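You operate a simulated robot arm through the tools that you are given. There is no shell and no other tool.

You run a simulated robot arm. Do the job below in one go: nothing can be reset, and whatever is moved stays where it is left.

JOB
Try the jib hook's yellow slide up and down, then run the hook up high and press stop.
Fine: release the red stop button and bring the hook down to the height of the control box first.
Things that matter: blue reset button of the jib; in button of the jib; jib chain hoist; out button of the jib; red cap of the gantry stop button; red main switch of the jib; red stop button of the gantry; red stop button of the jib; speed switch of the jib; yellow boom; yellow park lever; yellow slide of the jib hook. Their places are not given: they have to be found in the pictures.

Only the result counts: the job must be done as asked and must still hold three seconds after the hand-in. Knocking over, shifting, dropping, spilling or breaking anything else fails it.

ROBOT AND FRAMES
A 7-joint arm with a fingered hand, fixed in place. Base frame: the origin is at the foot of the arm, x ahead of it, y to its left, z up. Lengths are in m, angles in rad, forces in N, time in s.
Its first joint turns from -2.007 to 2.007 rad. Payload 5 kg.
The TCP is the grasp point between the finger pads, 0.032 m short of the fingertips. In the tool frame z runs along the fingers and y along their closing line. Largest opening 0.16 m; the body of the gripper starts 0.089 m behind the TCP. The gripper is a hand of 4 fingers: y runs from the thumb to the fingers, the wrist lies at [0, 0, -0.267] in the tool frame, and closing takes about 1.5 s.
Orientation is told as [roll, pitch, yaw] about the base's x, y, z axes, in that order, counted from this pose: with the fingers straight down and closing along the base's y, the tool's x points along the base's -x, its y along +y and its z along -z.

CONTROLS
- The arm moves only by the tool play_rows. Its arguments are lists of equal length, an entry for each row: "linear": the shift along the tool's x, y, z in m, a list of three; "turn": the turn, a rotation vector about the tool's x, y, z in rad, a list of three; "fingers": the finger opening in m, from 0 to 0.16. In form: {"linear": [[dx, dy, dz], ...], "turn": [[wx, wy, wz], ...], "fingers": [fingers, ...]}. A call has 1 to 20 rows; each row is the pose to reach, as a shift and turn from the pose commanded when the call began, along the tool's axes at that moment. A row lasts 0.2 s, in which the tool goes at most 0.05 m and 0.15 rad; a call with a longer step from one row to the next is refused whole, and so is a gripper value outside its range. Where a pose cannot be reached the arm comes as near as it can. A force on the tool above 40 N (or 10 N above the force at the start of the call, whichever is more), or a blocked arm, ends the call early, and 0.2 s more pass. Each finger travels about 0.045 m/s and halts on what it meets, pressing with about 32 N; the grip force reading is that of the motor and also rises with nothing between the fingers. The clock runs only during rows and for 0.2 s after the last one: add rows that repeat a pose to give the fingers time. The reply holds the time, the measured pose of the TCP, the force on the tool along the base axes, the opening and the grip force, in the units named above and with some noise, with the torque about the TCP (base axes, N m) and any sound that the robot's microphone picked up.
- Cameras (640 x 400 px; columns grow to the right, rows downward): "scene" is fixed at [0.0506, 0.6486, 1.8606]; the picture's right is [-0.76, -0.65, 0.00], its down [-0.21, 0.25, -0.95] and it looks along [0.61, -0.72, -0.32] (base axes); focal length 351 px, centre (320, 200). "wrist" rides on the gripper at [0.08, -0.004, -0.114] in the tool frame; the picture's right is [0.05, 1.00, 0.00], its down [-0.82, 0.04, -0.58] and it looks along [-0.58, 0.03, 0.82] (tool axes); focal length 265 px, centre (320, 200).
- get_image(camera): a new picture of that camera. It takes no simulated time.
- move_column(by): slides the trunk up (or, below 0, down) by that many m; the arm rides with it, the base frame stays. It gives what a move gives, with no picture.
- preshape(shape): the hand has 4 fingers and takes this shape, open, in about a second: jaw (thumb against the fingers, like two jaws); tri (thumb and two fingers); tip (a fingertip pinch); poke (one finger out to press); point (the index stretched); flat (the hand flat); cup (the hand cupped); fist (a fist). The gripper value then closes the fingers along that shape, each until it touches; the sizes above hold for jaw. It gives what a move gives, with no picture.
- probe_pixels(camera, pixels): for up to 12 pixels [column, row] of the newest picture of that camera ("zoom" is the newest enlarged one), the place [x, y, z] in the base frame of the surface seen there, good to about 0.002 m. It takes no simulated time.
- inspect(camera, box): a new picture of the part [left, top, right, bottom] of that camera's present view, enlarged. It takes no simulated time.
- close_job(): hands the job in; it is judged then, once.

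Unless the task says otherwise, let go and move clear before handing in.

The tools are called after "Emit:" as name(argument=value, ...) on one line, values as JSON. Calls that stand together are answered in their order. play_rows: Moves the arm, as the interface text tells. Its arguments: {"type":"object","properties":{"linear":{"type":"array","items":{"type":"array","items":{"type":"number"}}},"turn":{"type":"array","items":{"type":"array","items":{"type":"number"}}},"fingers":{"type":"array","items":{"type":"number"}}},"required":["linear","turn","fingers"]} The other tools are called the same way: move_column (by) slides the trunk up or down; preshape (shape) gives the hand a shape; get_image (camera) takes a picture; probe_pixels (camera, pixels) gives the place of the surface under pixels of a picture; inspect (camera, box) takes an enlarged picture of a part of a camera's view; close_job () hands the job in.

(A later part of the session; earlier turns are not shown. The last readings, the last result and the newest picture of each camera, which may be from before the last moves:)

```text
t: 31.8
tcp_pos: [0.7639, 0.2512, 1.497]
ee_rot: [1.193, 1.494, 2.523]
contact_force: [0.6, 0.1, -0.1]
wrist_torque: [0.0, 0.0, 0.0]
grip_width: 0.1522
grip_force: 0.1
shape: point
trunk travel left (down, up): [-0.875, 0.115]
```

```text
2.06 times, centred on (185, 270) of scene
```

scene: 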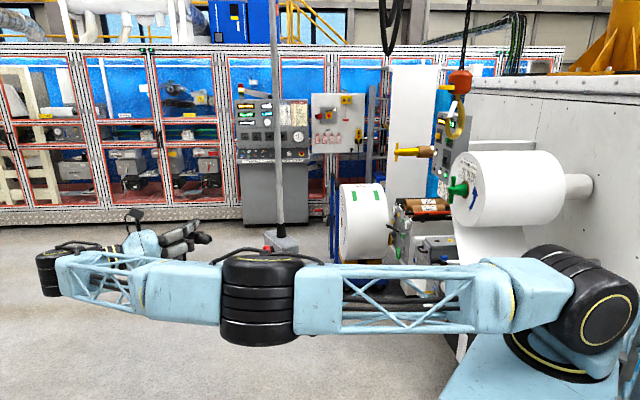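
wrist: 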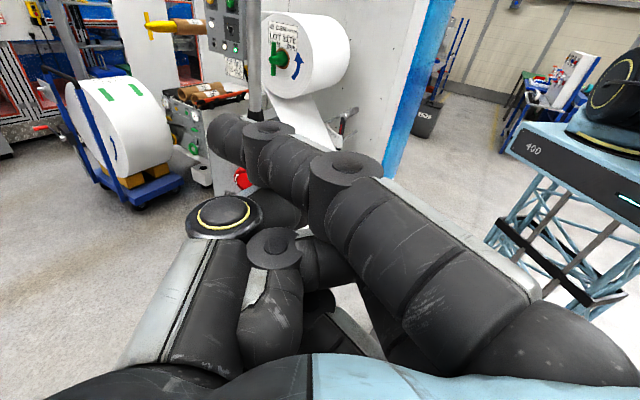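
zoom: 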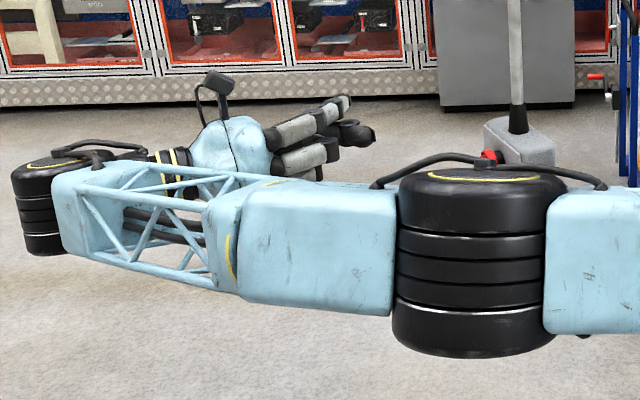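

The "point" index reaches forward-left, but for twisting the cap I'll use the jaw. I'll reshape and approach the front of the cap (about (0.80, 0.03, 1.362)) to a stand-off.

Emit:
preshape(shape="jaw")

Emit:
play_rows(linear=[[-0.015, -0.013, 0.02], [-0.03, -0.026, 0.04], [-0.045, -0.039, 0.06], [-0.06, -0.052, 0.08], [-0.075, -0.065, 0.1], [-0.09, -0.078, 0.12]], turn=[[0, 0, 0], [0, 0, 0], [0, 0, 0], [0, 0, 0], [0, 0, 0], [0, 0, 0]], fingers=[0.16, 0.16, 0.16, 0.16, 0.16, 0.16])

Emit:
get_image(camera="scene")

Emit:
get_image(camera="wrist")

```text
t: 32.7
tcp_pos: [0.7635, 0.2504, 1.497]
ee_rot: [1.19, 1.493, 2.523]
contact_force: [-0.1, 0.3, -0.1]
wrist_torque: [-0.01, 0.01, 0.03]
grip_width: 0.1598
grip_force: 0.1
shape: jaw
trunk travel left (down, up): [-0.875, 0.115]
```

```text
t: 34.1
tcp_pos: [0.8044, 0.1175, 1.3976]
ee_rot: [1.209, 1.491, 2.535]
contact_force: [0.6, 0.6, -0.1]
wrist_torque: [-0.02, 0.0, -0.02]
grip_width: 0.1598
grip_force: 0.1
shape: jaw
trunk travel left (down, up): [-0.875, 0.115]
```

```text
taken
```

scene: 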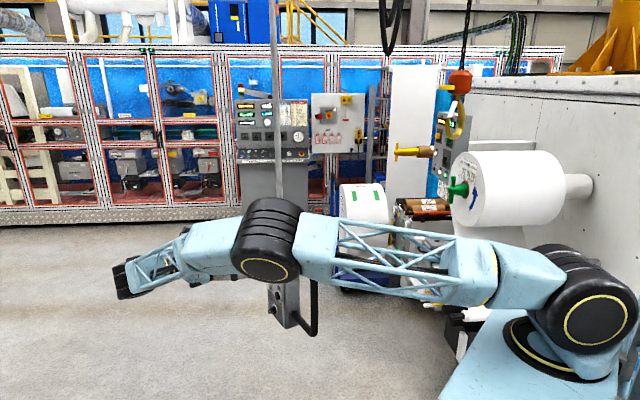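

```text
taken
```

wrist: 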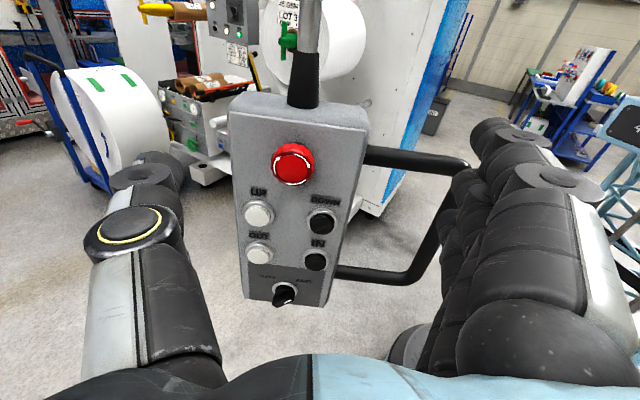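

The approach worked; the cap is now at (293,164) in the wrist view and TCP is about 0.1 m off the face. I'll zoom in and probe for exact cap geometry.

Emit:
inspect(camera="wrist", box=[262, 138, 326, 194])

Emit:
probe_pixels(camera="wrist", pixels=[[291, 167], [285, 150], [293, 184], [273, 165], [312, 163], [258, 215], [322, 222], [258, 253], [316, 261], [240, 125], [365, 140], [305, 70]])

```text
7.14 times, centred on (294, 166) of wrist
```

zoom: 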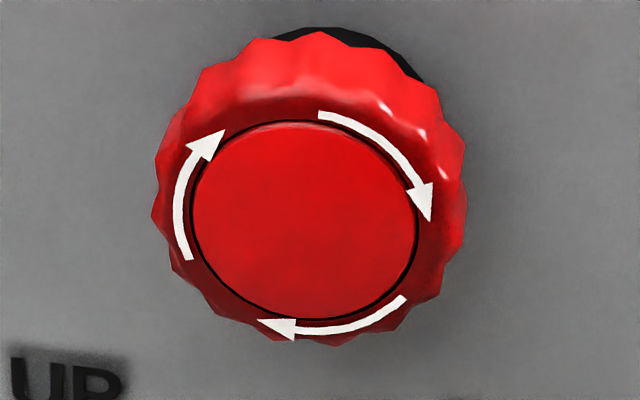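

```text
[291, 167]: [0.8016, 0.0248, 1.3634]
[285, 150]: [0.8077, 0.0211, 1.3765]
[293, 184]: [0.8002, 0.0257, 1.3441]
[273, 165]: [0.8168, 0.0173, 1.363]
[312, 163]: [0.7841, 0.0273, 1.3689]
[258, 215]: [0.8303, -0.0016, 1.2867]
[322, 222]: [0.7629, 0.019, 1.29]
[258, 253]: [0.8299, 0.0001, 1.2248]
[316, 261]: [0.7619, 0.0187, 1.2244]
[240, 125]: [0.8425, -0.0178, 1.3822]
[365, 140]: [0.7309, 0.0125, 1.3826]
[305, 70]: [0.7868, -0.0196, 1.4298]
```

Cap centre is at about (0.801, 0.025, 1.361), diameter ≈0.039 m. I'll line up with its axis at the stand-off, pre-roll by -0.8 rad and narrow the fingers.

Emit:
play_rows(linear=[[-0.0055, -0.0037, 0], [-0.011, -0.0073, 0], [-0.0165, -0.011, 0], [-0.022, -0.0147, 0], [-0.0275, -0.0183, 0], [-0.033, -0.022, 0], [-0.033, -0.022, 0], [-0.033, -0.022, 0]], turn=[[0, 0, -0.14], [0, 0, -0.28], [0, 0, -0.42], [0, 0, -0.56], [0, 0, -0.7], [0, 0, -0.8], [0, 0, -0.8], [0, 0, -0.8]], fingers=[0.14, 0.12, 0.1, 0.09, 0.09, 0.09, 0.09, 0.09])

Emit:
get_image(camera="scene")

Emit:
get_image(camera="wrist")

```text
t: 35.9
tcp_pos: [0.739, 0.0789, 1.3371]
ee_rot: [1.532, 0.7, 2.869]
contact_force: [0.2, 0.0, 0.2]
wrist_torque: [0.01, 0.01, 0.03]
grip_width: 0.0906
grip_force: 0.1
shape: jaw
out of reach, approached as far as the arm can: row 4, 5, 6, 7, 8
trunk travel left (down, up): [-0.875, 0.115]
```

```text
taken
```

scene: 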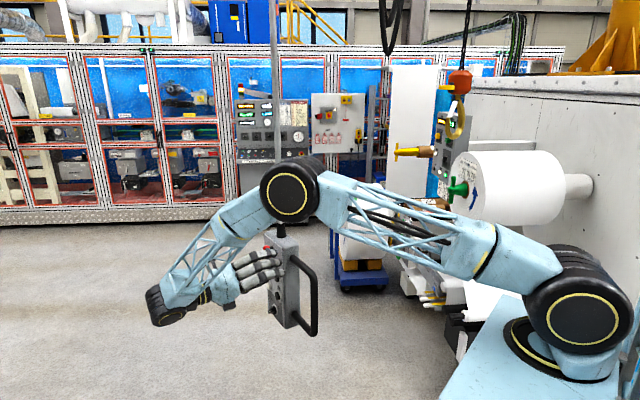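

```text
taken
```

wrist: 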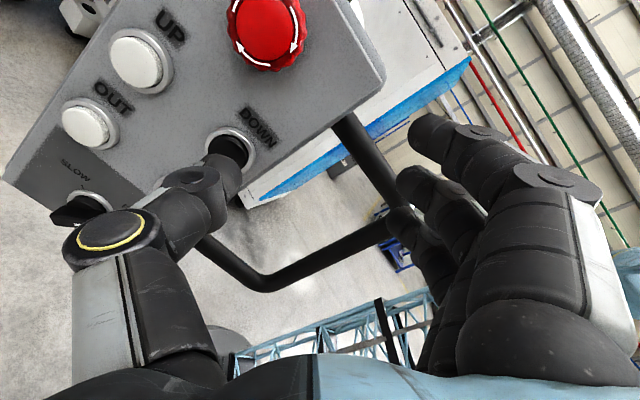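

That roll was out of reach and the hand drifted toward the DOWN button (no contact, force ≈0). I'll back away along the tool axis first, then try a different approach direction.

Emit:
play_rows(linear=[[0, 0, -0.03], [0, 0, -0.06], [0, 0, -0.09], [0, 0, -0.12]], turn=[[0, 0, 0], [0, 0, 0], [0, 0, 0], [0, 0, 0]], fingers=[0.09, 0.09, 0.09, 0.09])

Emit:
get_image(camera="scene")

Emit:
probe_pixels(camera="scene", pixels=[[580, 300], [490, 250], [350, 200], [290, 195], [220, 245], [165, 305], [520, 350], [560, 260]])

```text
t: 36.9
tcp_pos: [0.7132, 0.1537, 1.3238]
ee_rot: [1.525, 0.708, 2.869]
contact_force: [0.1, 0.1, -1.1]
wrist_torque: [0.02, -0.01, 0.01]
grip_width: 0.0908
grip_force: 0.1
shape: jaw
out of reach, approached as far as the arm can: row 1, 2, 3, 4
trunk travel left (down, up): [-0.875, 0.115]
```

```text
taken
```

scene: 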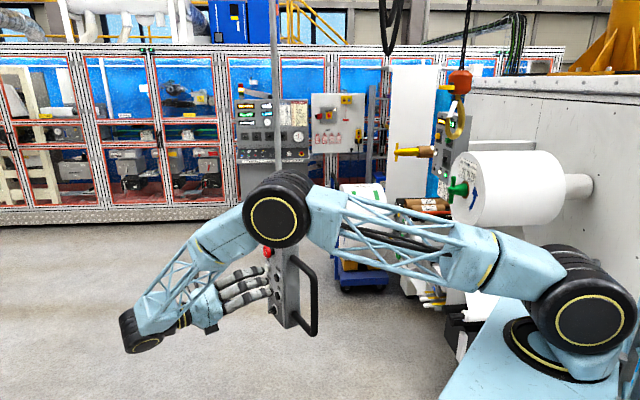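

```text
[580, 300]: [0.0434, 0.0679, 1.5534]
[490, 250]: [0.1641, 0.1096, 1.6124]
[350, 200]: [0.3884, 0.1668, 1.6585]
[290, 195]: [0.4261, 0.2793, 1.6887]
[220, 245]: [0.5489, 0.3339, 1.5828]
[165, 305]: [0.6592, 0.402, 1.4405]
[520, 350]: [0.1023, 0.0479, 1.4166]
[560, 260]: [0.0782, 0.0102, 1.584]
```

The shoulder sits at about (0,0,1.55) and this roll forces the position short. I'll return to the earlier reachable roll (camera up) at the stand-off, then test rolling the other way.

Emit:
play_rows(linear=[[0.02, -0.001, 0], [0.04, -0.002, 0], [0.06, -0.003, 0.002], [0.08, -0.004, 0.004], [0.1, -0.006, 0.007], [0.122, -0.007, 0.0106]], turn=[[0, 0, 0.14], [0, 0, 0.28], [0, 0, 0.42], [0, 0, 0.56], [0, 0, 0.69], [0, 0, 0.79]], fingers=[0.09, 0.09, 0.09, 0.09, 0.09, 0.09])

Emit:
play_rows(linear=[[0, 0, 0], [0, 0, 0], [0, 0, 0], [0, 0, 0], [0, 0, 0], [0, 0, 0], [0, 0, 0]], turn=[[0, 0, 0.14], [0, 0, 0.28], [0, 0, 0.42], [0, 0, 0.56], [0, 0, 0.7], [0, 0, 0.84], [0, 0, 0.98]], fingers=[0.09, 0.09, 0.09, 0.09, 0.09, 0.09, 0.09])

Emit:
get_image(camera="scene")

Emit:
get_image(camera="wrist")

```text
t: 38.3
tcp_pos: [0.8042, 0.1175, 1.3968]
ee_rot: [1.244, 1.485, 2.567]
contact_force: [-0.3, 0.0, -0.7]
wrist_torque: [0.0, 0.0, 0.02]
grip_width: 0.0906
grip_force: 0.1
shape: jaw
trunk travel left (down, up): [-0.875, 0.115]
```

```text
t: 39.9
tcp_pos: [0.8042, 0.1169, 1.3977]
ee_rot: [-1.535, 0.671, -0.227]
contact_force: [-0.2, 0.2, -0.4]
wrist_torque: [-0.02, -0.01, 0.01]
grip_width: 0.0906
grip_force: 0.1
shape: jaw
trunk travel left (down, up): [-0.875, 0.115]
```

```text
taken
```

scene: 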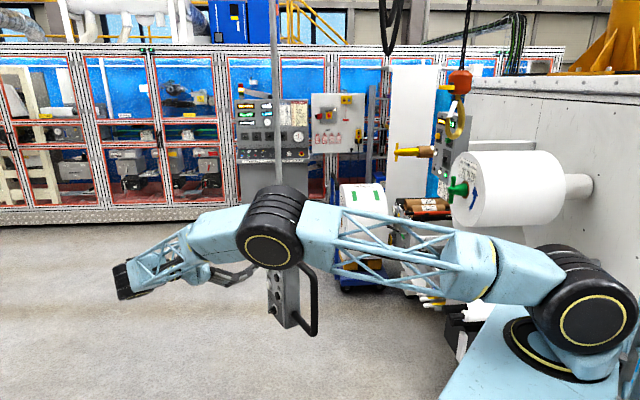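

```text
taken
```

wrist: 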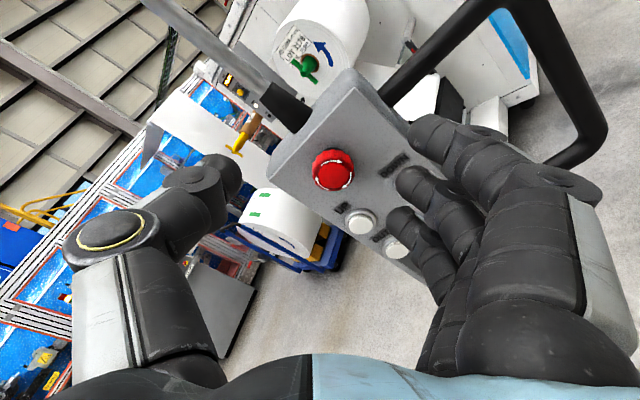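

Rolling the positive (clockwise) way is fully reachable, so I can start the grip near roll -0.2 and twist clockwise. I'll roll back now.

Emit:
play_rows(linear=[[0, 0, 0], [0, 0, 0], [0, 0, 0], [0, 0, 0], [0, 0, 0], [0, 0, 0], [0, 0, 0], [0, 0, 0]], turn=[[0, 0, -0.15], [0, 0, -0.3], [0, 0, -0.45], [0, 0, -0.6], [0, 0, -0.75], [0, 0, -0.9], [0, 0, -1.05], [0, 0, -1.15]], fingers=[0.09, 0.09, 0.09, 0.09, 0.09, 0.09, 0.09, 0.09])

Emit:
get_image(camera="wrist")

```text
t: 41.7
tcp_pos: [0.8049, 0.1167, 1.398]
ee_rot: [1.462, 1.313, 2.789]
contact_force: [-0.3, 0.2, -1.0]
wrist_torque: [-0.03, 0.03, -0.02]
grip_width: 0.0908
grip_force: 0.1
shape: jaw
trunk travel left (down, up): [-0.875, 0.115]
```

```text
taken
```

wrist: 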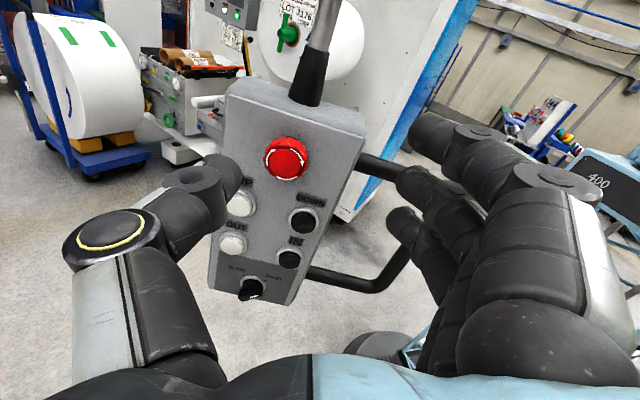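

Now roll is about -0.18. I'll align laterally to the cap axis and advance part way, then check.

Emit:
play_rows(linear=[[-0.01, -0.009, 0], [-0.02, -0.018, 0], [-0.029, -0.0273, 0], [-0.029, -0.0273, 0.015], [-0.029, -0.0273, 0.03], [-0.029, -0.0273, 0.04]], turn=[[0, 0, 0], [0, 0, 0], [0, 0, 0], [0, 0, 0], [0, 0, 0], [0, 0, 0]], fingers=[0.09, 0.09, 0.09, 0.09, 0.09, 0.09])

Emit:
get_image(camera="wrist")

Emit:
get_image(camera="scene")

```text
t: 43.1
tcp_pos: [0.8126, 0.0741, 1.3615]
ee_rot: [1.464, 1.317, 2.79]
contact_force: [0.3, -0.6, 0.0]
wrist_torque: [0.04, -0.02, -0.01]
grip_width: 0.0909
grip_force: 0.1
shape: jaw
trunk travel left (down, up): [-0.875, 0.115]
```

```text
taken
```

wrist: 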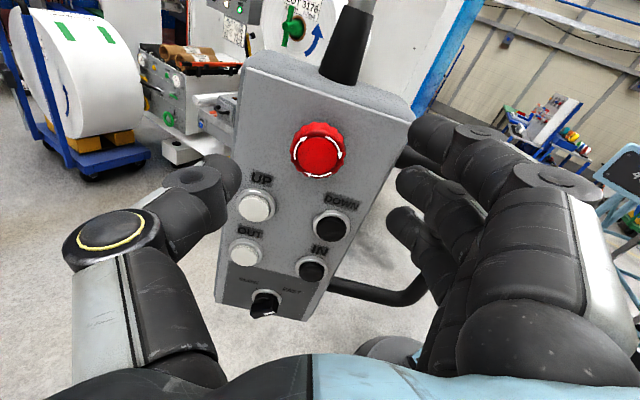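

```text
taken
```

scene: 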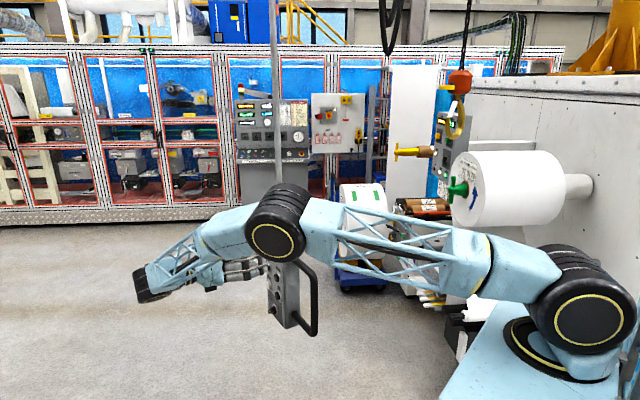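

The cap's centre appears at about (316,152), nearly on the tool axis (predicted (320,157)). I'll zoom to refine before advancing.

Emit:
inspect(camera="wrist", box=[280, 110, 360, 190])

Emit:
probe_pixels(camera="wrist", pixels=[[317, 154], [222, 175], [440, 130], [420, 180], [405, 220]])

```text
5.00 times, centred on (320, 150) of wrist
```

zoom: 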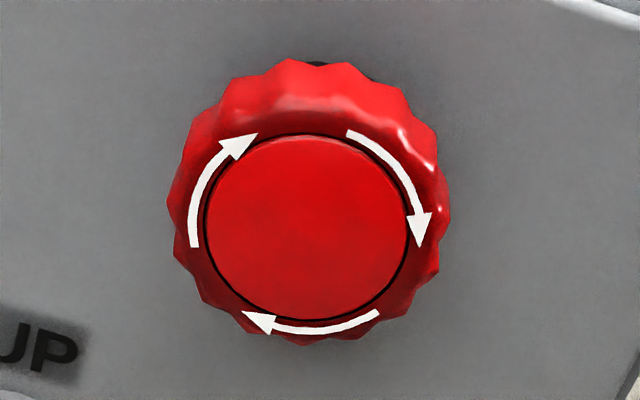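

```text
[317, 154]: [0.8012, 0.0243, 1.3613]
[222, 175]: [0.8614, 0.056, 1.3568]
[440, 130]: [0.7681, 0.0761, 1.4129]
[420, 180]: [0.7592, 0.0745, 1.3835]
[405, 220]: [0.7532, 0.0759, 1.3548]
```

The cap axis is within 2 mm of the tool axis. I'll advance so that the fingertips straddle the cap, watching the force.

Emit:
play_rows(linear=[[0.001, -0.002, 0.01], [0.001, -0.002, 0.02], [0.001, -0.002, 0.03], [0.001, -0.002, 0.038]], turn=[[0, 0, 0], [0, 0, 0], [0, 0, 0], [0, 0, 0]], fingers=[0.09, 0.09, 0.09, 0.09])

Emit:
get_image(camera="wrist")

Emit:
get_image(camera="scene")

```text
t: 44.1
tcp_pos: [0.8056, 0.0376, 1.3607]
ee_rot: [1.464, 1.318, 2.789]
contact_force: [-0.4, -0.5, 0.0]
wrist_torque: [0.02, -0.02, 0.01]
grip_width: 0.0907
grip_force: 0.1
shape: jaw
trunk travel left (down, up): [-0.875, 0.115]
```

```text
taken
```

wrist: 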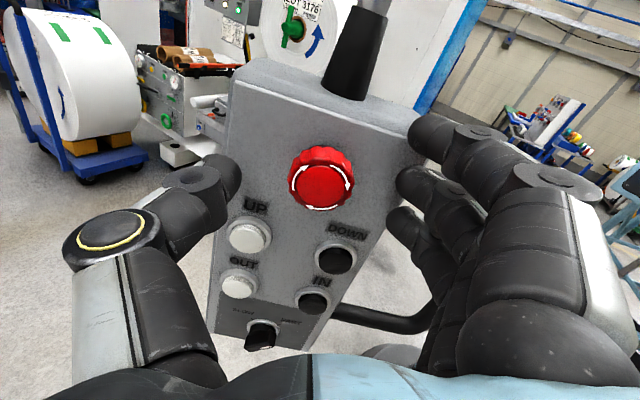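

```text
taken
```

scene: 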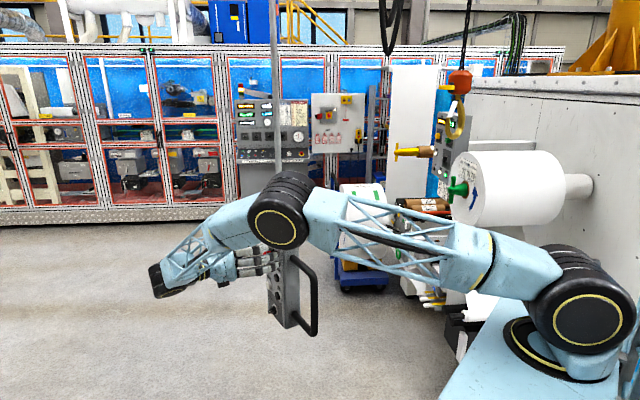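

The fingers straddle the cap (cap at (321,182), force ≈0). Now I'll close on it.

Emit:
play_rows(linear=[[0, 0, 0], [0, 0, 0], [0, 0, 0], [0, 0, 0], [0, 0, 0], [0, 0, 0], [0, 0, 0]], turn=[[0, 0, 0], [0, 0, 0], [0, 0, 0], [0, 0, 0], [0, 0, 0], [0, 0, 0], [0, 0, 0]], fingers=[0.07, 0.055, 0.045, 0.035, 0.03, 0.03, 0.03])

Emit:
get_image(camera="wrist")

```text
t: 45.7
tcp_pos: [0.8075, 0.037, 1.3603]
ee_rot: [1.461, 1.316, 2.789]
contact_force: [8.8, -2.6, -0.4]
wrist_torque: [0.0, 0.03, 0.02]
grip_width: 0.015
grip_force: 24.4
shape: jaw
trunk travel left (down, up): [-0.875, 0.115]
```

```text
taken
```

wrist: 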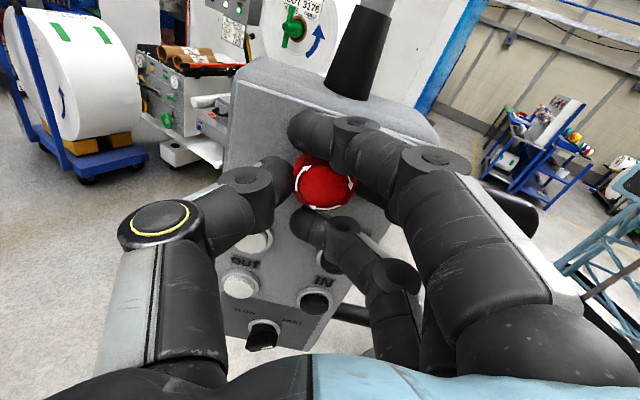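

The cap is caged: index above, ring below, thumb left, middle right. I'll now twist clockwise.

Emit:
play_rows(linear=[[0, 0, 0], [0, 0, 0], [0, 0, 0], [0, 0, 0], [0, 0, 0], [0, 0, 0], [0, 0, 0], [0, 0, 0], [0, 0, 0], [0, 0, 0]], turn=[[0, 0, 0.08], [0, 0, 0.16], [0, 0, 0.24], [0, 0, 0.32], [0, 0, 0.4], [0, 0, 0.48], [0, 0, 0.56], [0, 0, 0.64], [0, 0, 0.72], [0, 0, 0.8]], fingers=[0.02, 0.02, 0.02, 0.02, 0.02, 0.02, 0.02, 0.02, 0.02, 0.02])

Emit:
get_image(camera="wrist")

Emit:
get_image(camera="scene")

```text
t: 47.9
tcp_pos: [0.8077, 0.0384, 1.36]
ee_rot: [-1.52, 1.022, -0.204]
contact_force: [23.4, 6.7, 14.3]
wrist_torque: [-0.28, 0.41, 0.5]
grip_width: 0.0144
grip_force: 31.7
shape: jaw
trunk travel left (down, up): [-0.875, 0.115]
```

```text
taken
```

wrist: 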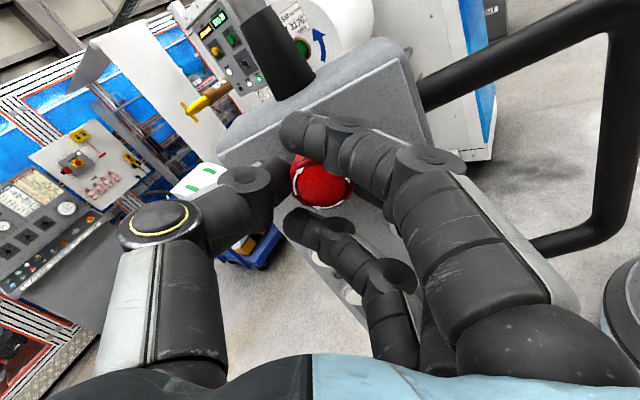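

```text
taken
```

scene: 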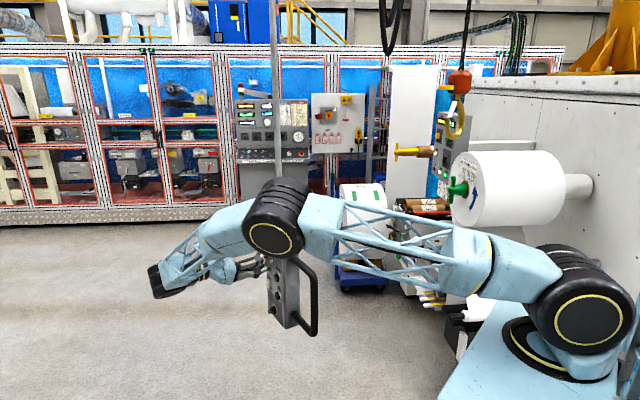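

No sound yet; force has grown to ~28 N. I'll zoom in on the cap to see whether it rotated with the fingers.

Emit:
inspect(camera="wrist", box=[270, 140, 380, 220])

Emit:
inspect(camera="scene", box=[235, 230, 325, 330])

```text
5.00 times, centred on (325, 180) of wrist
```

zoom: 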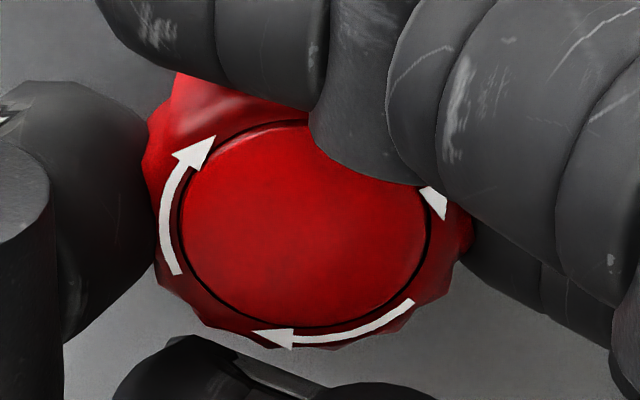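

```text
4.00 times, centred on (280, 280) of scene
```

zoom: 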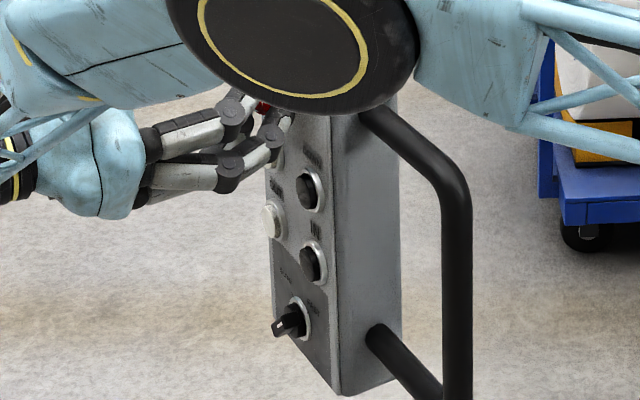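

The arrows moved about 17° less than the hand, so the cap did turn by roughly 30° with some slip. I'll twist a bit further clockwise.

Emit:
play_rows(linear=[[0, 0, 0], [0, 0, 0], [0, 0, 0], [0, 0, 0], [0, 0, 0], [0, 0, 0]], turn=[[0, 0, 0.08], [0, 0, 0.16], [0, 0, 0.24], [0, 0, 0.32], [0, 0, 0.4], [0, 0, 0.48]], fingers=[0.01, 0.01, 0.01, 0.01, 0.01, 0.01])

Emit:
inspect(camera="wrist", box=[270, 140, 380, 220])

```text
t: 49.3
tcp_pos: [0.8094, 0.036, 1.3593]
ee_rot: [-1.539, 0.542, -0.232]
contact_force: [30.1, -5.6, 8.7]
wrist_torque: [0.07, 0.79, 0.59]
grip_width: 0.0154
grip_force: 32.1
shape: jaw
trunk travel left (down, up): [-0.875, 0.115]
```

```text
5.00 times, centred on (325, 180) of wrist
```

zoom: 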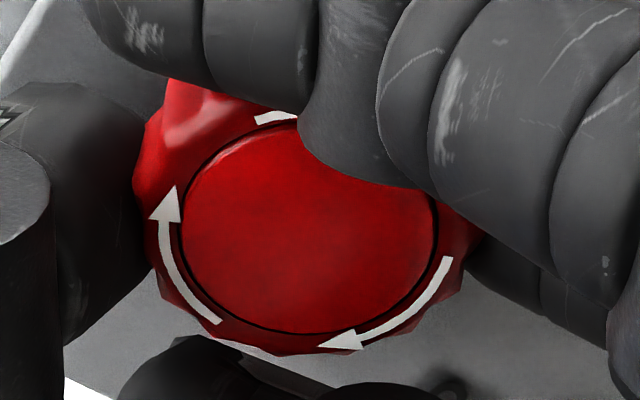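

During this last turn the cap slipped, so it reached a stop after ~30°. I'll open the fingers and back off to see whether it popped out.

Emit:
play_rows(linear=[[0, 0, 0], [0, 0, 0], [0, 0, 0], [0, 0, 0], [0, 0, -0.02], [0, 0, -0.04], [0, 0, -0.06], [0, 0, -0.07]], turn=[[0, 0, 0], [0, 0, 0], [0, 0, 0], [0, 0, 0], [0, 0, 0], [0, 0, 0], [0, 0, 0], [0, 0, 0]], fingers=[0.03, 0.05, 0.07, 0.09, 0.09, 0.09, 0.09, 0.09])

Emit:
get_image(camera="wrist")

```text
t: 51.1
tcp_pos: [0.8232, 0.1063, 1.3627]
ee_rot: [-1.539, 0.544, -0.232]
contact_force: [-0.3, 0.2, -0.2]
wrist_torque: [0.03, 0.01, 0.03]
grip_width: 0.0891
grip_force: 0.2
shape: jaw
trunk travel left (down, up): [-0.875, 0.115]
```

```text
taken
```

wrist: 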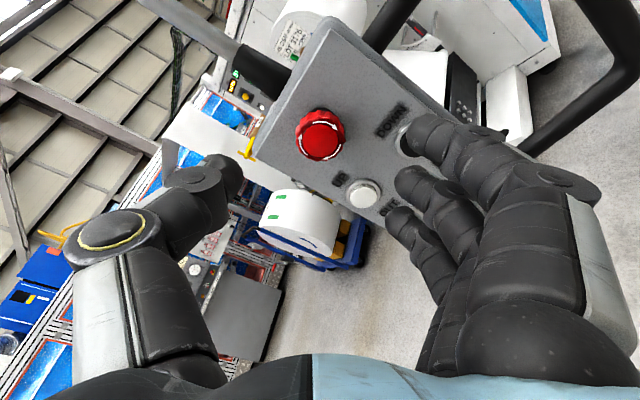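

Fingers are clear. I'll probe the cap's front and roll the hand back to see if the button stands further out.

Emit:
inspect(camera="wrist", box=[280, 95, 360, 170])

Emit:
probe_pixels(camera="wrist", pixels=[[319, 139], [315, 142], [330, 70], [355, 150], [290, 100], [362, 194]])

Emit:
play_rows(linear=[[0, 0, -0.01], [0, 0, -0.01], [0, 0, -0.01], [0, 0, -0.01], [0, 0, -0.01], [0, 0, -0.01], [0, 0, -0.01], [0, 0, -0.01]], turn=[[0, 0, -0.14], [0, 0, -0.28], [0, 0, -0.42], [0, 0, -0.56], [0, 0, -0.7], [0, 0, -0.84], [0, 0, -0.98], [0, 0, -1.05]], fingers=[0.09, 0.09, 0.09, 0.09, 0.09, 0.09, 0.09, 0.09])

Emit:
get_image(camera="wrist")

Emit:
get_image(camera="scene")

```text
5.33 times, centred on (320, 132) of wrist
```

zoom: 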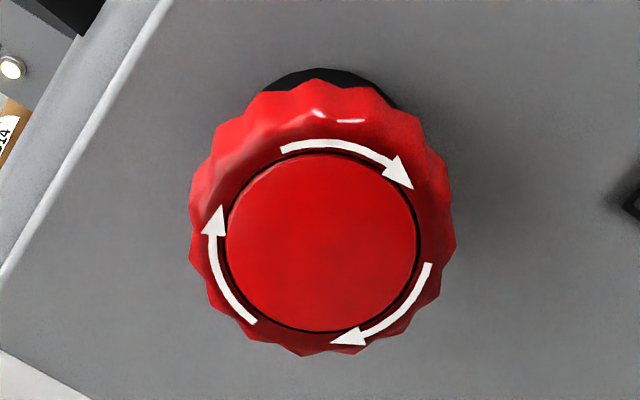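

```text
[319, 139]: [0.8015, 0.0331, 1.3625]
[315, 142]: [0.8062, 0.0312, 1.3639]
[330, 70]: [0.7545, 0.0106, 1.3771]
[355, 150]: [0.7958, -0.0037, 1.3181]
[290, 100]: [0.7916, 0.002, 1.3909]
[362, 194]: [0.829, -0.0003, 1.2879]
```

```text
t: 52.9
tcp_pos: [0.8261, 0.1148, 1.3642]
ee_rot: [0.744, 1.534, 2.068]
contact_force: [0.2, 0.1, 0.7]
wrist_torque: [0.02, -0.02, 0.03]
grip_width: 0.0893
grip_force: 0.1
shape: jaw
trunk travel left (down, up): [-0.875, 0.115]
```

```text
taken
```

wrist: 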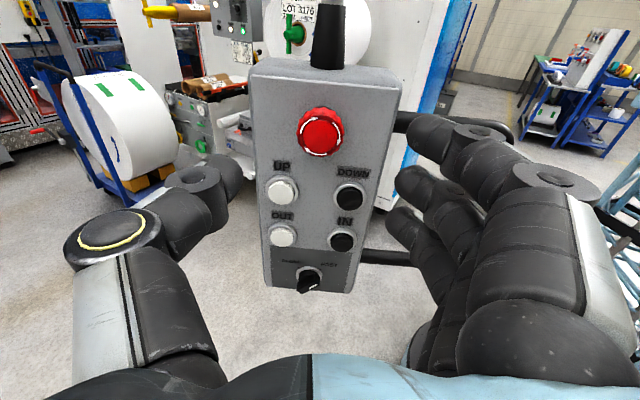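

```text
taken
```

scene: 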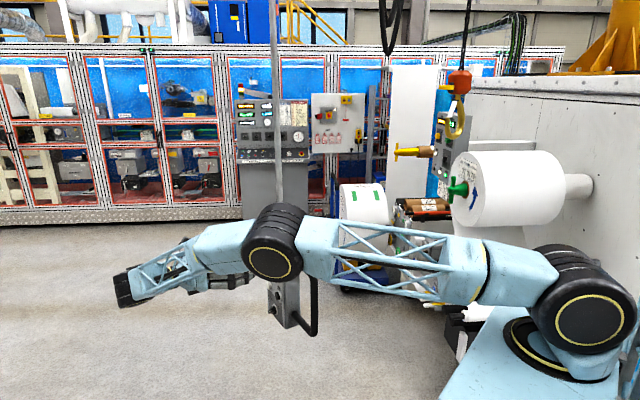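

The cap front is now 0.037 m off the face (was 0.029), so the stop has popped out: released. Next I'll form a closed fingertip pinch to press DOWN, backing off a little first.

Emit:
preshape(shape="tip")

Emit:
play_rows(linear=[[0, 0, 0], [0, 0, 0], [0, 0, 0], [0, 0, 0], [0, 0, 0], [0, 0, 0], [0, 0, 0], [0, 0, 0], [0, 0, 0]], turn=[[0, 0, 0], [0, 0, 0], [0, 0, 0], [0, 0, 0], [0, 0, 0], [0, 0, 0], [0, 0, 0], [0, 0, 0], [0, 0, 0]], fingers=[0.1, 0.06, 0.03, 0.0, 0.0, 0.0, 0.0, 0.0, 0.0])

Emit:
get_image(camera="wrist")

```text
t: 53.8
tcp_pos: [0.8245, 0.116, 1.363]
ee_rot: [0.695, 1.535, 2.015]
contact_force: [-0.4, 0.1, 0.2]
wrist_torque: [-0.03, 0.01, -0.01]
grip_width: 0.1601
grip_force: 0.0
shape: tip
trunk travel left (down, up): [-0.875, 0.115]
```

```text
t: 55.8
tcp_pos: [0.8258, 0.1158, 1.3637]
ee_rot: [0.704, 1.536, 2.026]
contact_force: [0.0, 0.8, 0.1]
wrist_torque: [0.01, -0.01, -0.03]
grip_width: 0.0
grip_force: 0.1
shape: tip
trunk travel left (down, up): [-0.875, 0.115]
```

```text
taken
```

wrist: 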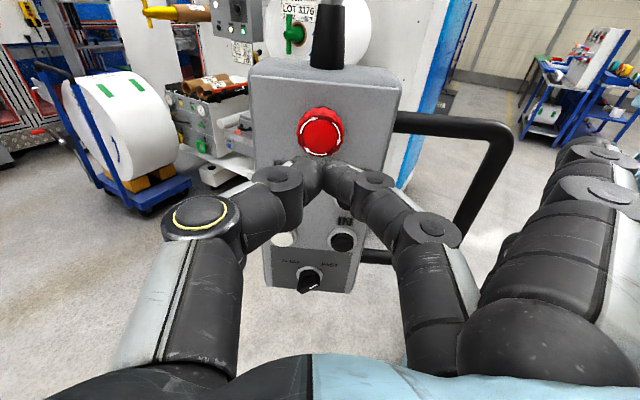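

The pinch closes at about (322,170), though two other fingers stay extended on the right. I'll probe the pinch tip and those fingers.

Emit:
inspect(camera="wrist", box=[260, 90, 460, 240])

Emit:
probe_pixels(camera="wrist", pixels=[[310, 168], [318, 165], [332, 170], [318, 185], [575, 150], [590, 185], [500, 130], [400, 122], [440, 128]])

```text
2.67 times, centred on (360, 165) of wrist
```

zoom: 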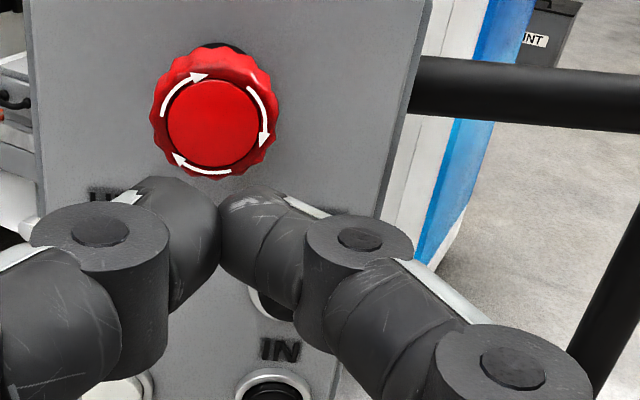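

```text
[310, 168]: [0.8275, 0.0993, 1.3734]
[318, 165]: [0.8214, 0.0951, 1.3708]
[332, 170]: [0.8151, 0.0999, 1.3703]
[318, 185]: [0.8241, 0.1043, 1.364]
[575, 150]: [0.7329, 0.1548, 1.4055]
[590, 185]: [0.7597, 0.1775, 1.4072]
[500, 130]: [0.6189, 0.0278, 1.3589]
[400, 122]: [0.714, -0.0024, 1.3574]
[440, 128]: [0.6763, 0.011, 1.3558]
```

The pinch tip is about 0.03 m ahead of the TCP and is the foremost part. I'll move it to in front of the DOWN button at (0.762, 0.019, 1.290).

Emit:
play_rows(linear=[[-0.018, 0.009, 0], [-0.036, 0.018, 0], [-0.054, 0.027, 0], [-0.072, 0.0366, 0], [-0.072, 0.0366, 0.025], [-0.072, 0.0366, 0.05]], turn=[[0, 0, 0], [0, 0, 0], [0, 0, 0], [0, 0, 0], [0, 0, 0], [0, 0, 0]], fingers=[0, 0, 0, 0, 0, 0])

Emit:
get_image(camera="wrist")

Emit:
get_image(camera="scene")

```text
t: 57.2
tcp_pos: [0.7755, 0.0791, 1.2902]
ee_rot: [0.704, 1.536, 2.025]
contact_force: [-0.7, 0.3, -1.0]
wrist_torque: [0.0, 0.0, -0.04]
grip_width: 0.0
grip_force: 32.1
shape: tip
trunk travel left (down, up): [-0.875, 0.115]
```

```text
taken
```

wrist: 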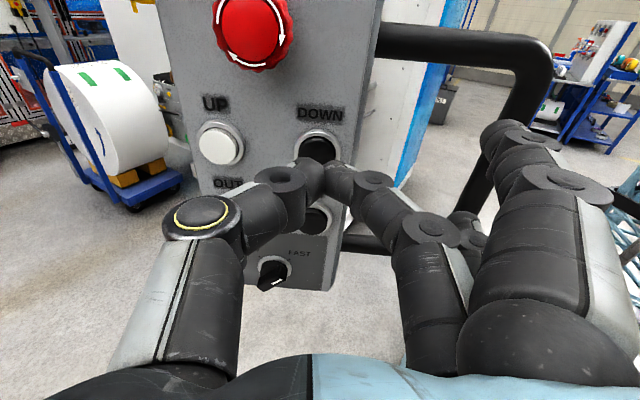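

```text
taken
```

scene: 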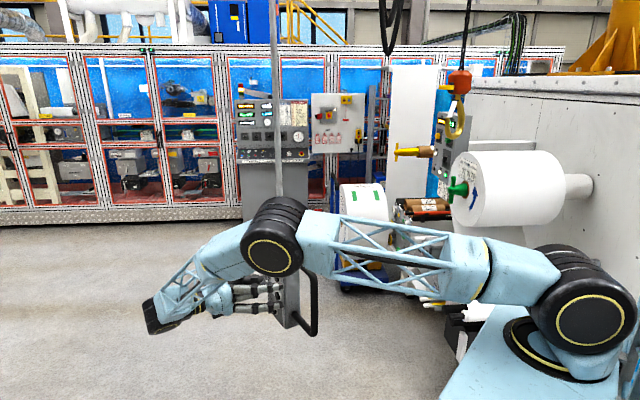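

The pinch tip sits in front of DOWN (button at (318,147)). I'll advance and press gently.

Emit:
play_rows(linear=[[0, 0, 0.012], [0, 0, 0.022], [0, 0, 0.028], [0, 0, 0.031], [0, 0, 0.034]], turn=[[0, 0, 0], [0, 0, 0], [0, 0, 0], [0, 0, 0], [0, 0, 0]], fingers=[0, 0, 0, 0, 0])

Emit:
get_image(camera="scene")

Emit:
get_image(camera="wrist")

```text
t: 58.4
tcp_pos: [0.7683, 0.0465, 1.2894]
ee_rot: [0.708, 1.536, 2.031]
contact_force: [2.2, 9.4, 2.5]
wrist_torque: [-0.16, 0.06, -0.03]
grip_width: 0.0
grip_force: 32.0
shape: tip
trunk travel left (down, up): [-0.875, 0.115]
heard: click
```

```text
taken
```

scene: 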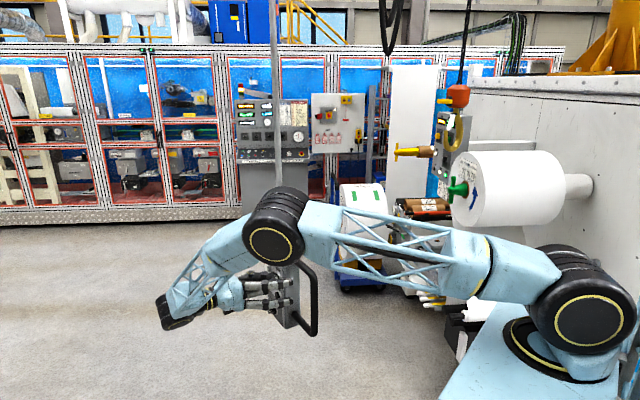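

```text
taken
```

wrist: 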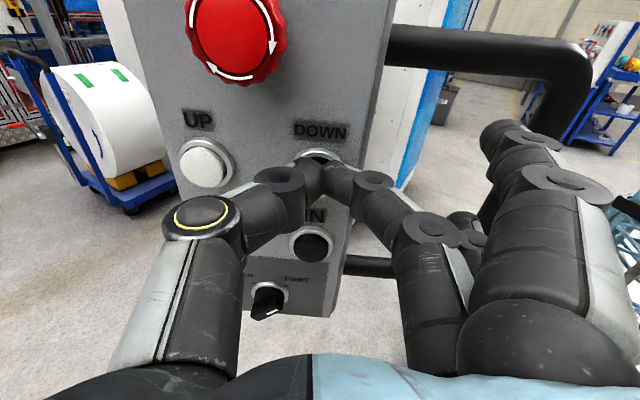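

A click was heard and the hook block moved down from row ~82 to ~96 in the scene view: DOWN works. I'll measure its height now and hold for a bit to get the speed.

Emit:
probe_pixels(camera="scene", pixels=[[458, 95], [444, 101], [460, 60]])

Emit:
play_rows(linear=[[0, 0, 0.001], [0, 0, 0.001], [0, 0, 0.001], [0, 0, 0.001], [0, 0, 0.001]], turn=[[0, 0, 0], [0, 0, 0], [0, 0, 0], [0, 0, 0], [0, 0, 0]], fingers=[0, 0, 0, 0, 0])

Emit:
inspect(camera="scene", box=[400, 60, 520, 180])

```text
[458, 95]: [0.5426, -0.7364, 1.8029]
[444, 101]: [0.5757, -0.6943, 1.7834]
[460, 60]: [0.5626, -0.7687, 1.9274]
```

```text
t: 59.6
tcp_pos: [0.7683, 0.046, 1.29]
ee_rot: [0.718, 1.538, 2.041]
contact_force: [2.4, 14.7, 2.9]
wrist_torque: [-0.18, 0.03, -0.14]
grip_width: 0.0
grip_force: 32.0
shape: tip
trunk travel left (down, up): [-0.875, 0.115]
```

```text
3.33 times, centred on (460, 120) of scene
```

zoom: 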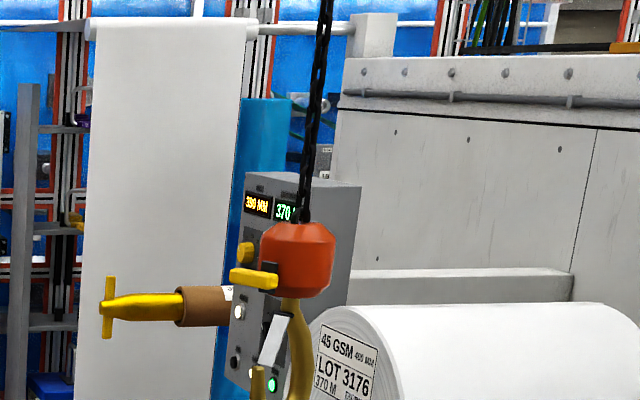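

The hook has dropped considerably in 1.2 s; the slide is now at (254,280) in the zoom. I'll probe its height.

Emit:
probe_pixels(camera="zoom", pixels=[[254, 280], [298, 260], [260, 375], [305, 340]])

Emit:
get_image(camera="scene")

```text
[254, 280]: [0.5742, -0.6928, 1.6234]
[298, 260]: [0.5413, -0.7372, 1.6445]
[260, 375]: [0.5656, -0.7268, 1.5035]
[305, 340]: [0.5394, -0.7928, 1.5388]
```

```text
taken
```

scene: 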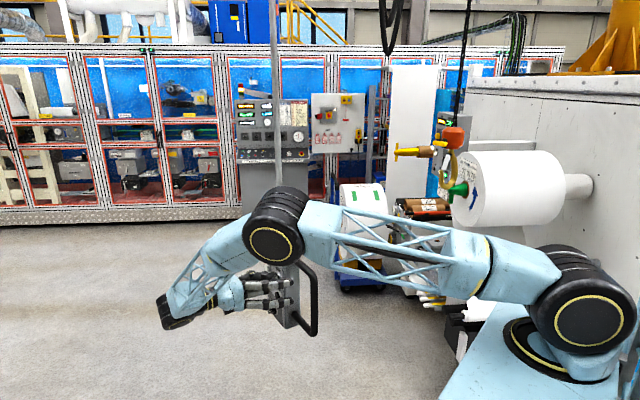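

Speed is about 0.13 m/s (slide now at z 1.623). Before lowering further I'll check that nothing lies under the hook.

Emit:
probe_pixels(camera="scene", pixels=[[458, 190], [480, 190], [510, 170], [395, 150], [412, 152], [430, 205], [430, 245], [425, 297], [465, 300], [420, 240]])

```text
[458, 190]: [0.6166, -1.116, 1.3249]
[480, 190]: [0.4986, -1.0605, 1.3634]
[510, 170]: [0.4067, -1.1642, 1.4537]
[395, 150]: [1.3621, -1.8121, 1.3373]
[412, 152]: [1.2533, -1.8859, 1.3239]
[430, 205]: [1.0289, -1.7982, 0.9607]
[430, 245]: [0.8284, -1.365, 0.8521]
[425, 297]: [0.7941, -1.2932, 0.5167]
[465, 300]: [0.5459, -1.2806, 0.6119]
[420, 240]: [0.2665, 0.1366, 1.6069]
```

Nearest obstacle is the paper roll at y≈-1.06, well clear of the hook at y≈-0.74. I'll hold DOWN about 2 s more and then back off.

Emit:
play_rows(linear=[[0, 0, 0], [0, 0, 0], [0, 0, 0], [0, 0, 0], [0, 0, 0], [0, 0, 0], [0, 0, 0], [0, 0, 0], [0, 0, -0.01], [0, 0, -0.025], [0, 0, -0.03]], turn=[[0, 0, 0], [0, 0, 0], [0, 0, 0], [0, 0, 0], [0, 0, 0], [0, 0, 0], [0, 0, 0], [0, 0, 0], [0, 0, 0], [0, 0, 0], [0, 0, 0]], fingers=[0, 0, 0, 0, 0, 0, 0, 0, 0, 0, 0])

Emit:
inspect(camera="scene", box=[400, 100, 520, 240])

Emit:
get_image(camera="scene")

```text
t: 62.0
tcp_pos: [0.7746, 0.0715, 1.2898]
ee_rot: [0.715, 1.536, 2.036]
contact_force: [0.5, -0.7, -0.2]
wrist_torque: [-0.01, -0.01, 0.0]
grip_width: 0.0
grip_force: 31.6
shape: tip
trunk travel left (down, up): [-0.875, 0.115]
```

```text
2.86 times, centred on (460, 170) of scene
```

zoom: 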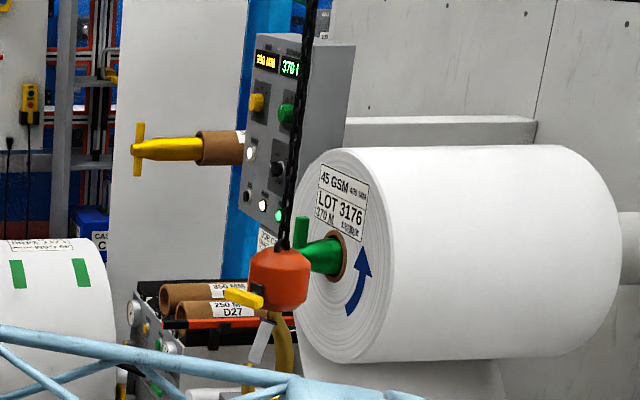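

```text
taken
```

scene: 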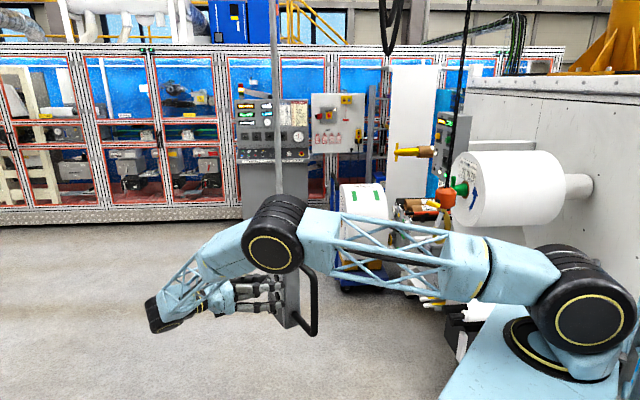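

Emit:
probe_pixels(camera="zoom", pixels=[[243, 298], [280, 275], [258, 345], [285, 345], [232, 293], [252, 300]])

Emit:
inspect(camera="scene", box=[425, 180, 465, 230])

```text
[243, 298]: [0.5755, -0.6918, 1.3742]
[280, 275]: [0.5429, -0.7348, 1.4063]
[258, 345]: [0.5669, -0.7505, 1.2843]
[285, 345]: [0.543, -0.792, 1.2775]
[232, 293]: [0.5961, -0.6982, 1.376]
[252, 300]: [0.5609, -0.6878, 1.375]
```

```text
8.00 times, centred on (445, 205) of scene
```

zoom: 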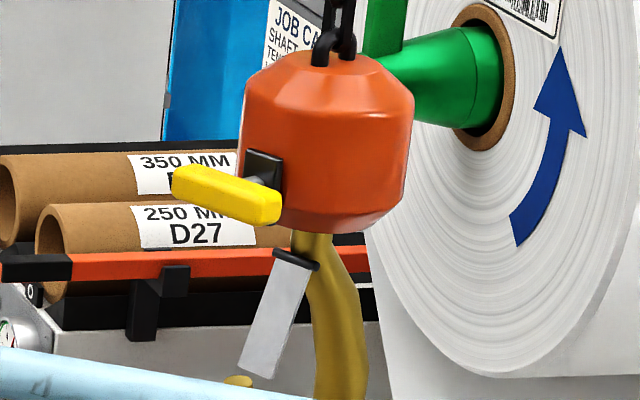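

The slide is at z≈1.374 and the hook bowl spans about 1.20–1.34, close to the box (1.12–1.40). A short extra tap on DOWN will centre it better.

Emit:
play_rows(linear=[[0, 0, 0.015], [0, 0, 0.027], [0, 0, 0.0], [0, 0, -0.02], [0, 0, -0.04]], turn=[[0, 0, 0], [0, 0, 0], [0, 0, 0], [0, 0, 0], [0, 0, 0]], fingers=[0, 0, 0, 0, 0])

Emit:
inspect(camera="scene", box=[425, 170, 475, 240])

```text
t: 63.2
tcp_pos: [0.7844, 0.1137, 1.2902]
ee_rot: [0.701, 1.536, 2.022]
contact_force: [0.2, 0.0, -0.3]
wrist_torque: [0.0, 0.04, 0.0]
grip_width: 0.0
grip_force: 32.3
shape: tip
trunk travel left (down, up): [-0.875, 0.115]
heard: click
```

```text
5.71 times, centred on (450, 205) of scene
```

zoom: 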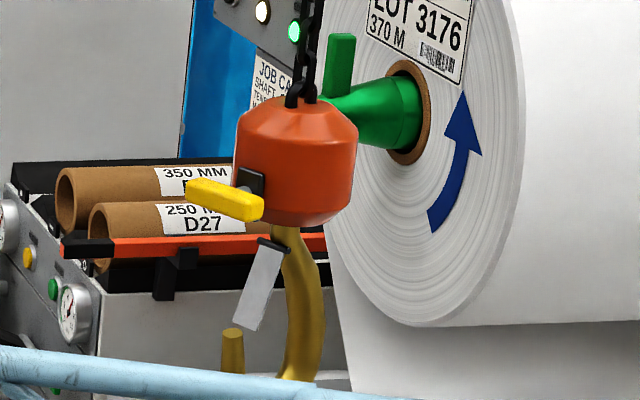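

Emit:
probe_pixels(camera="zoom", pixels=[[215, 198], [290, 160], [250, 182], [190, 185], [258, 210], [232, 345]])

Emit:
get_image(camera="scene")

Emit:
get_image(camera="wrist")

```text
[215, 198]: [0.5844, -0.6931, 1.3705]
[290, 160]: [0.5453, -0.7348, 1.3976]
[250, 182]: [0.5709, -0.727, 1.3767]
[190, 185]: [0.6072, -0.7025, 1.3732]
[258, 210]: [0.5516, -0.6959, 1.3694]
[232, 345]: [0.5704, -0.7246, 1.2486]
```

```text
taken
```

scene: 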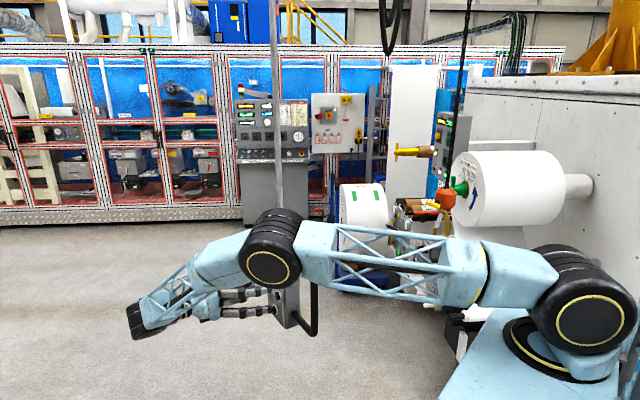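

```text
taken
```

wrist: 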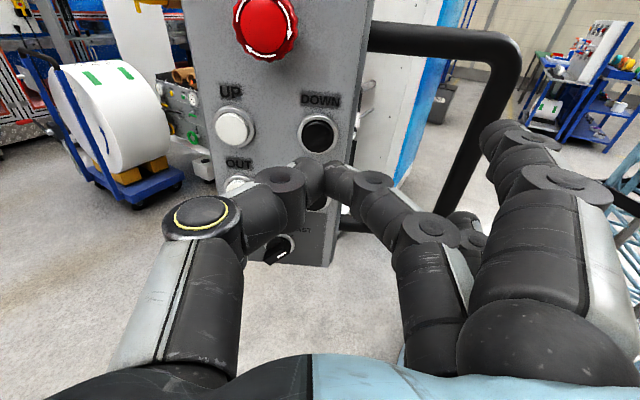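

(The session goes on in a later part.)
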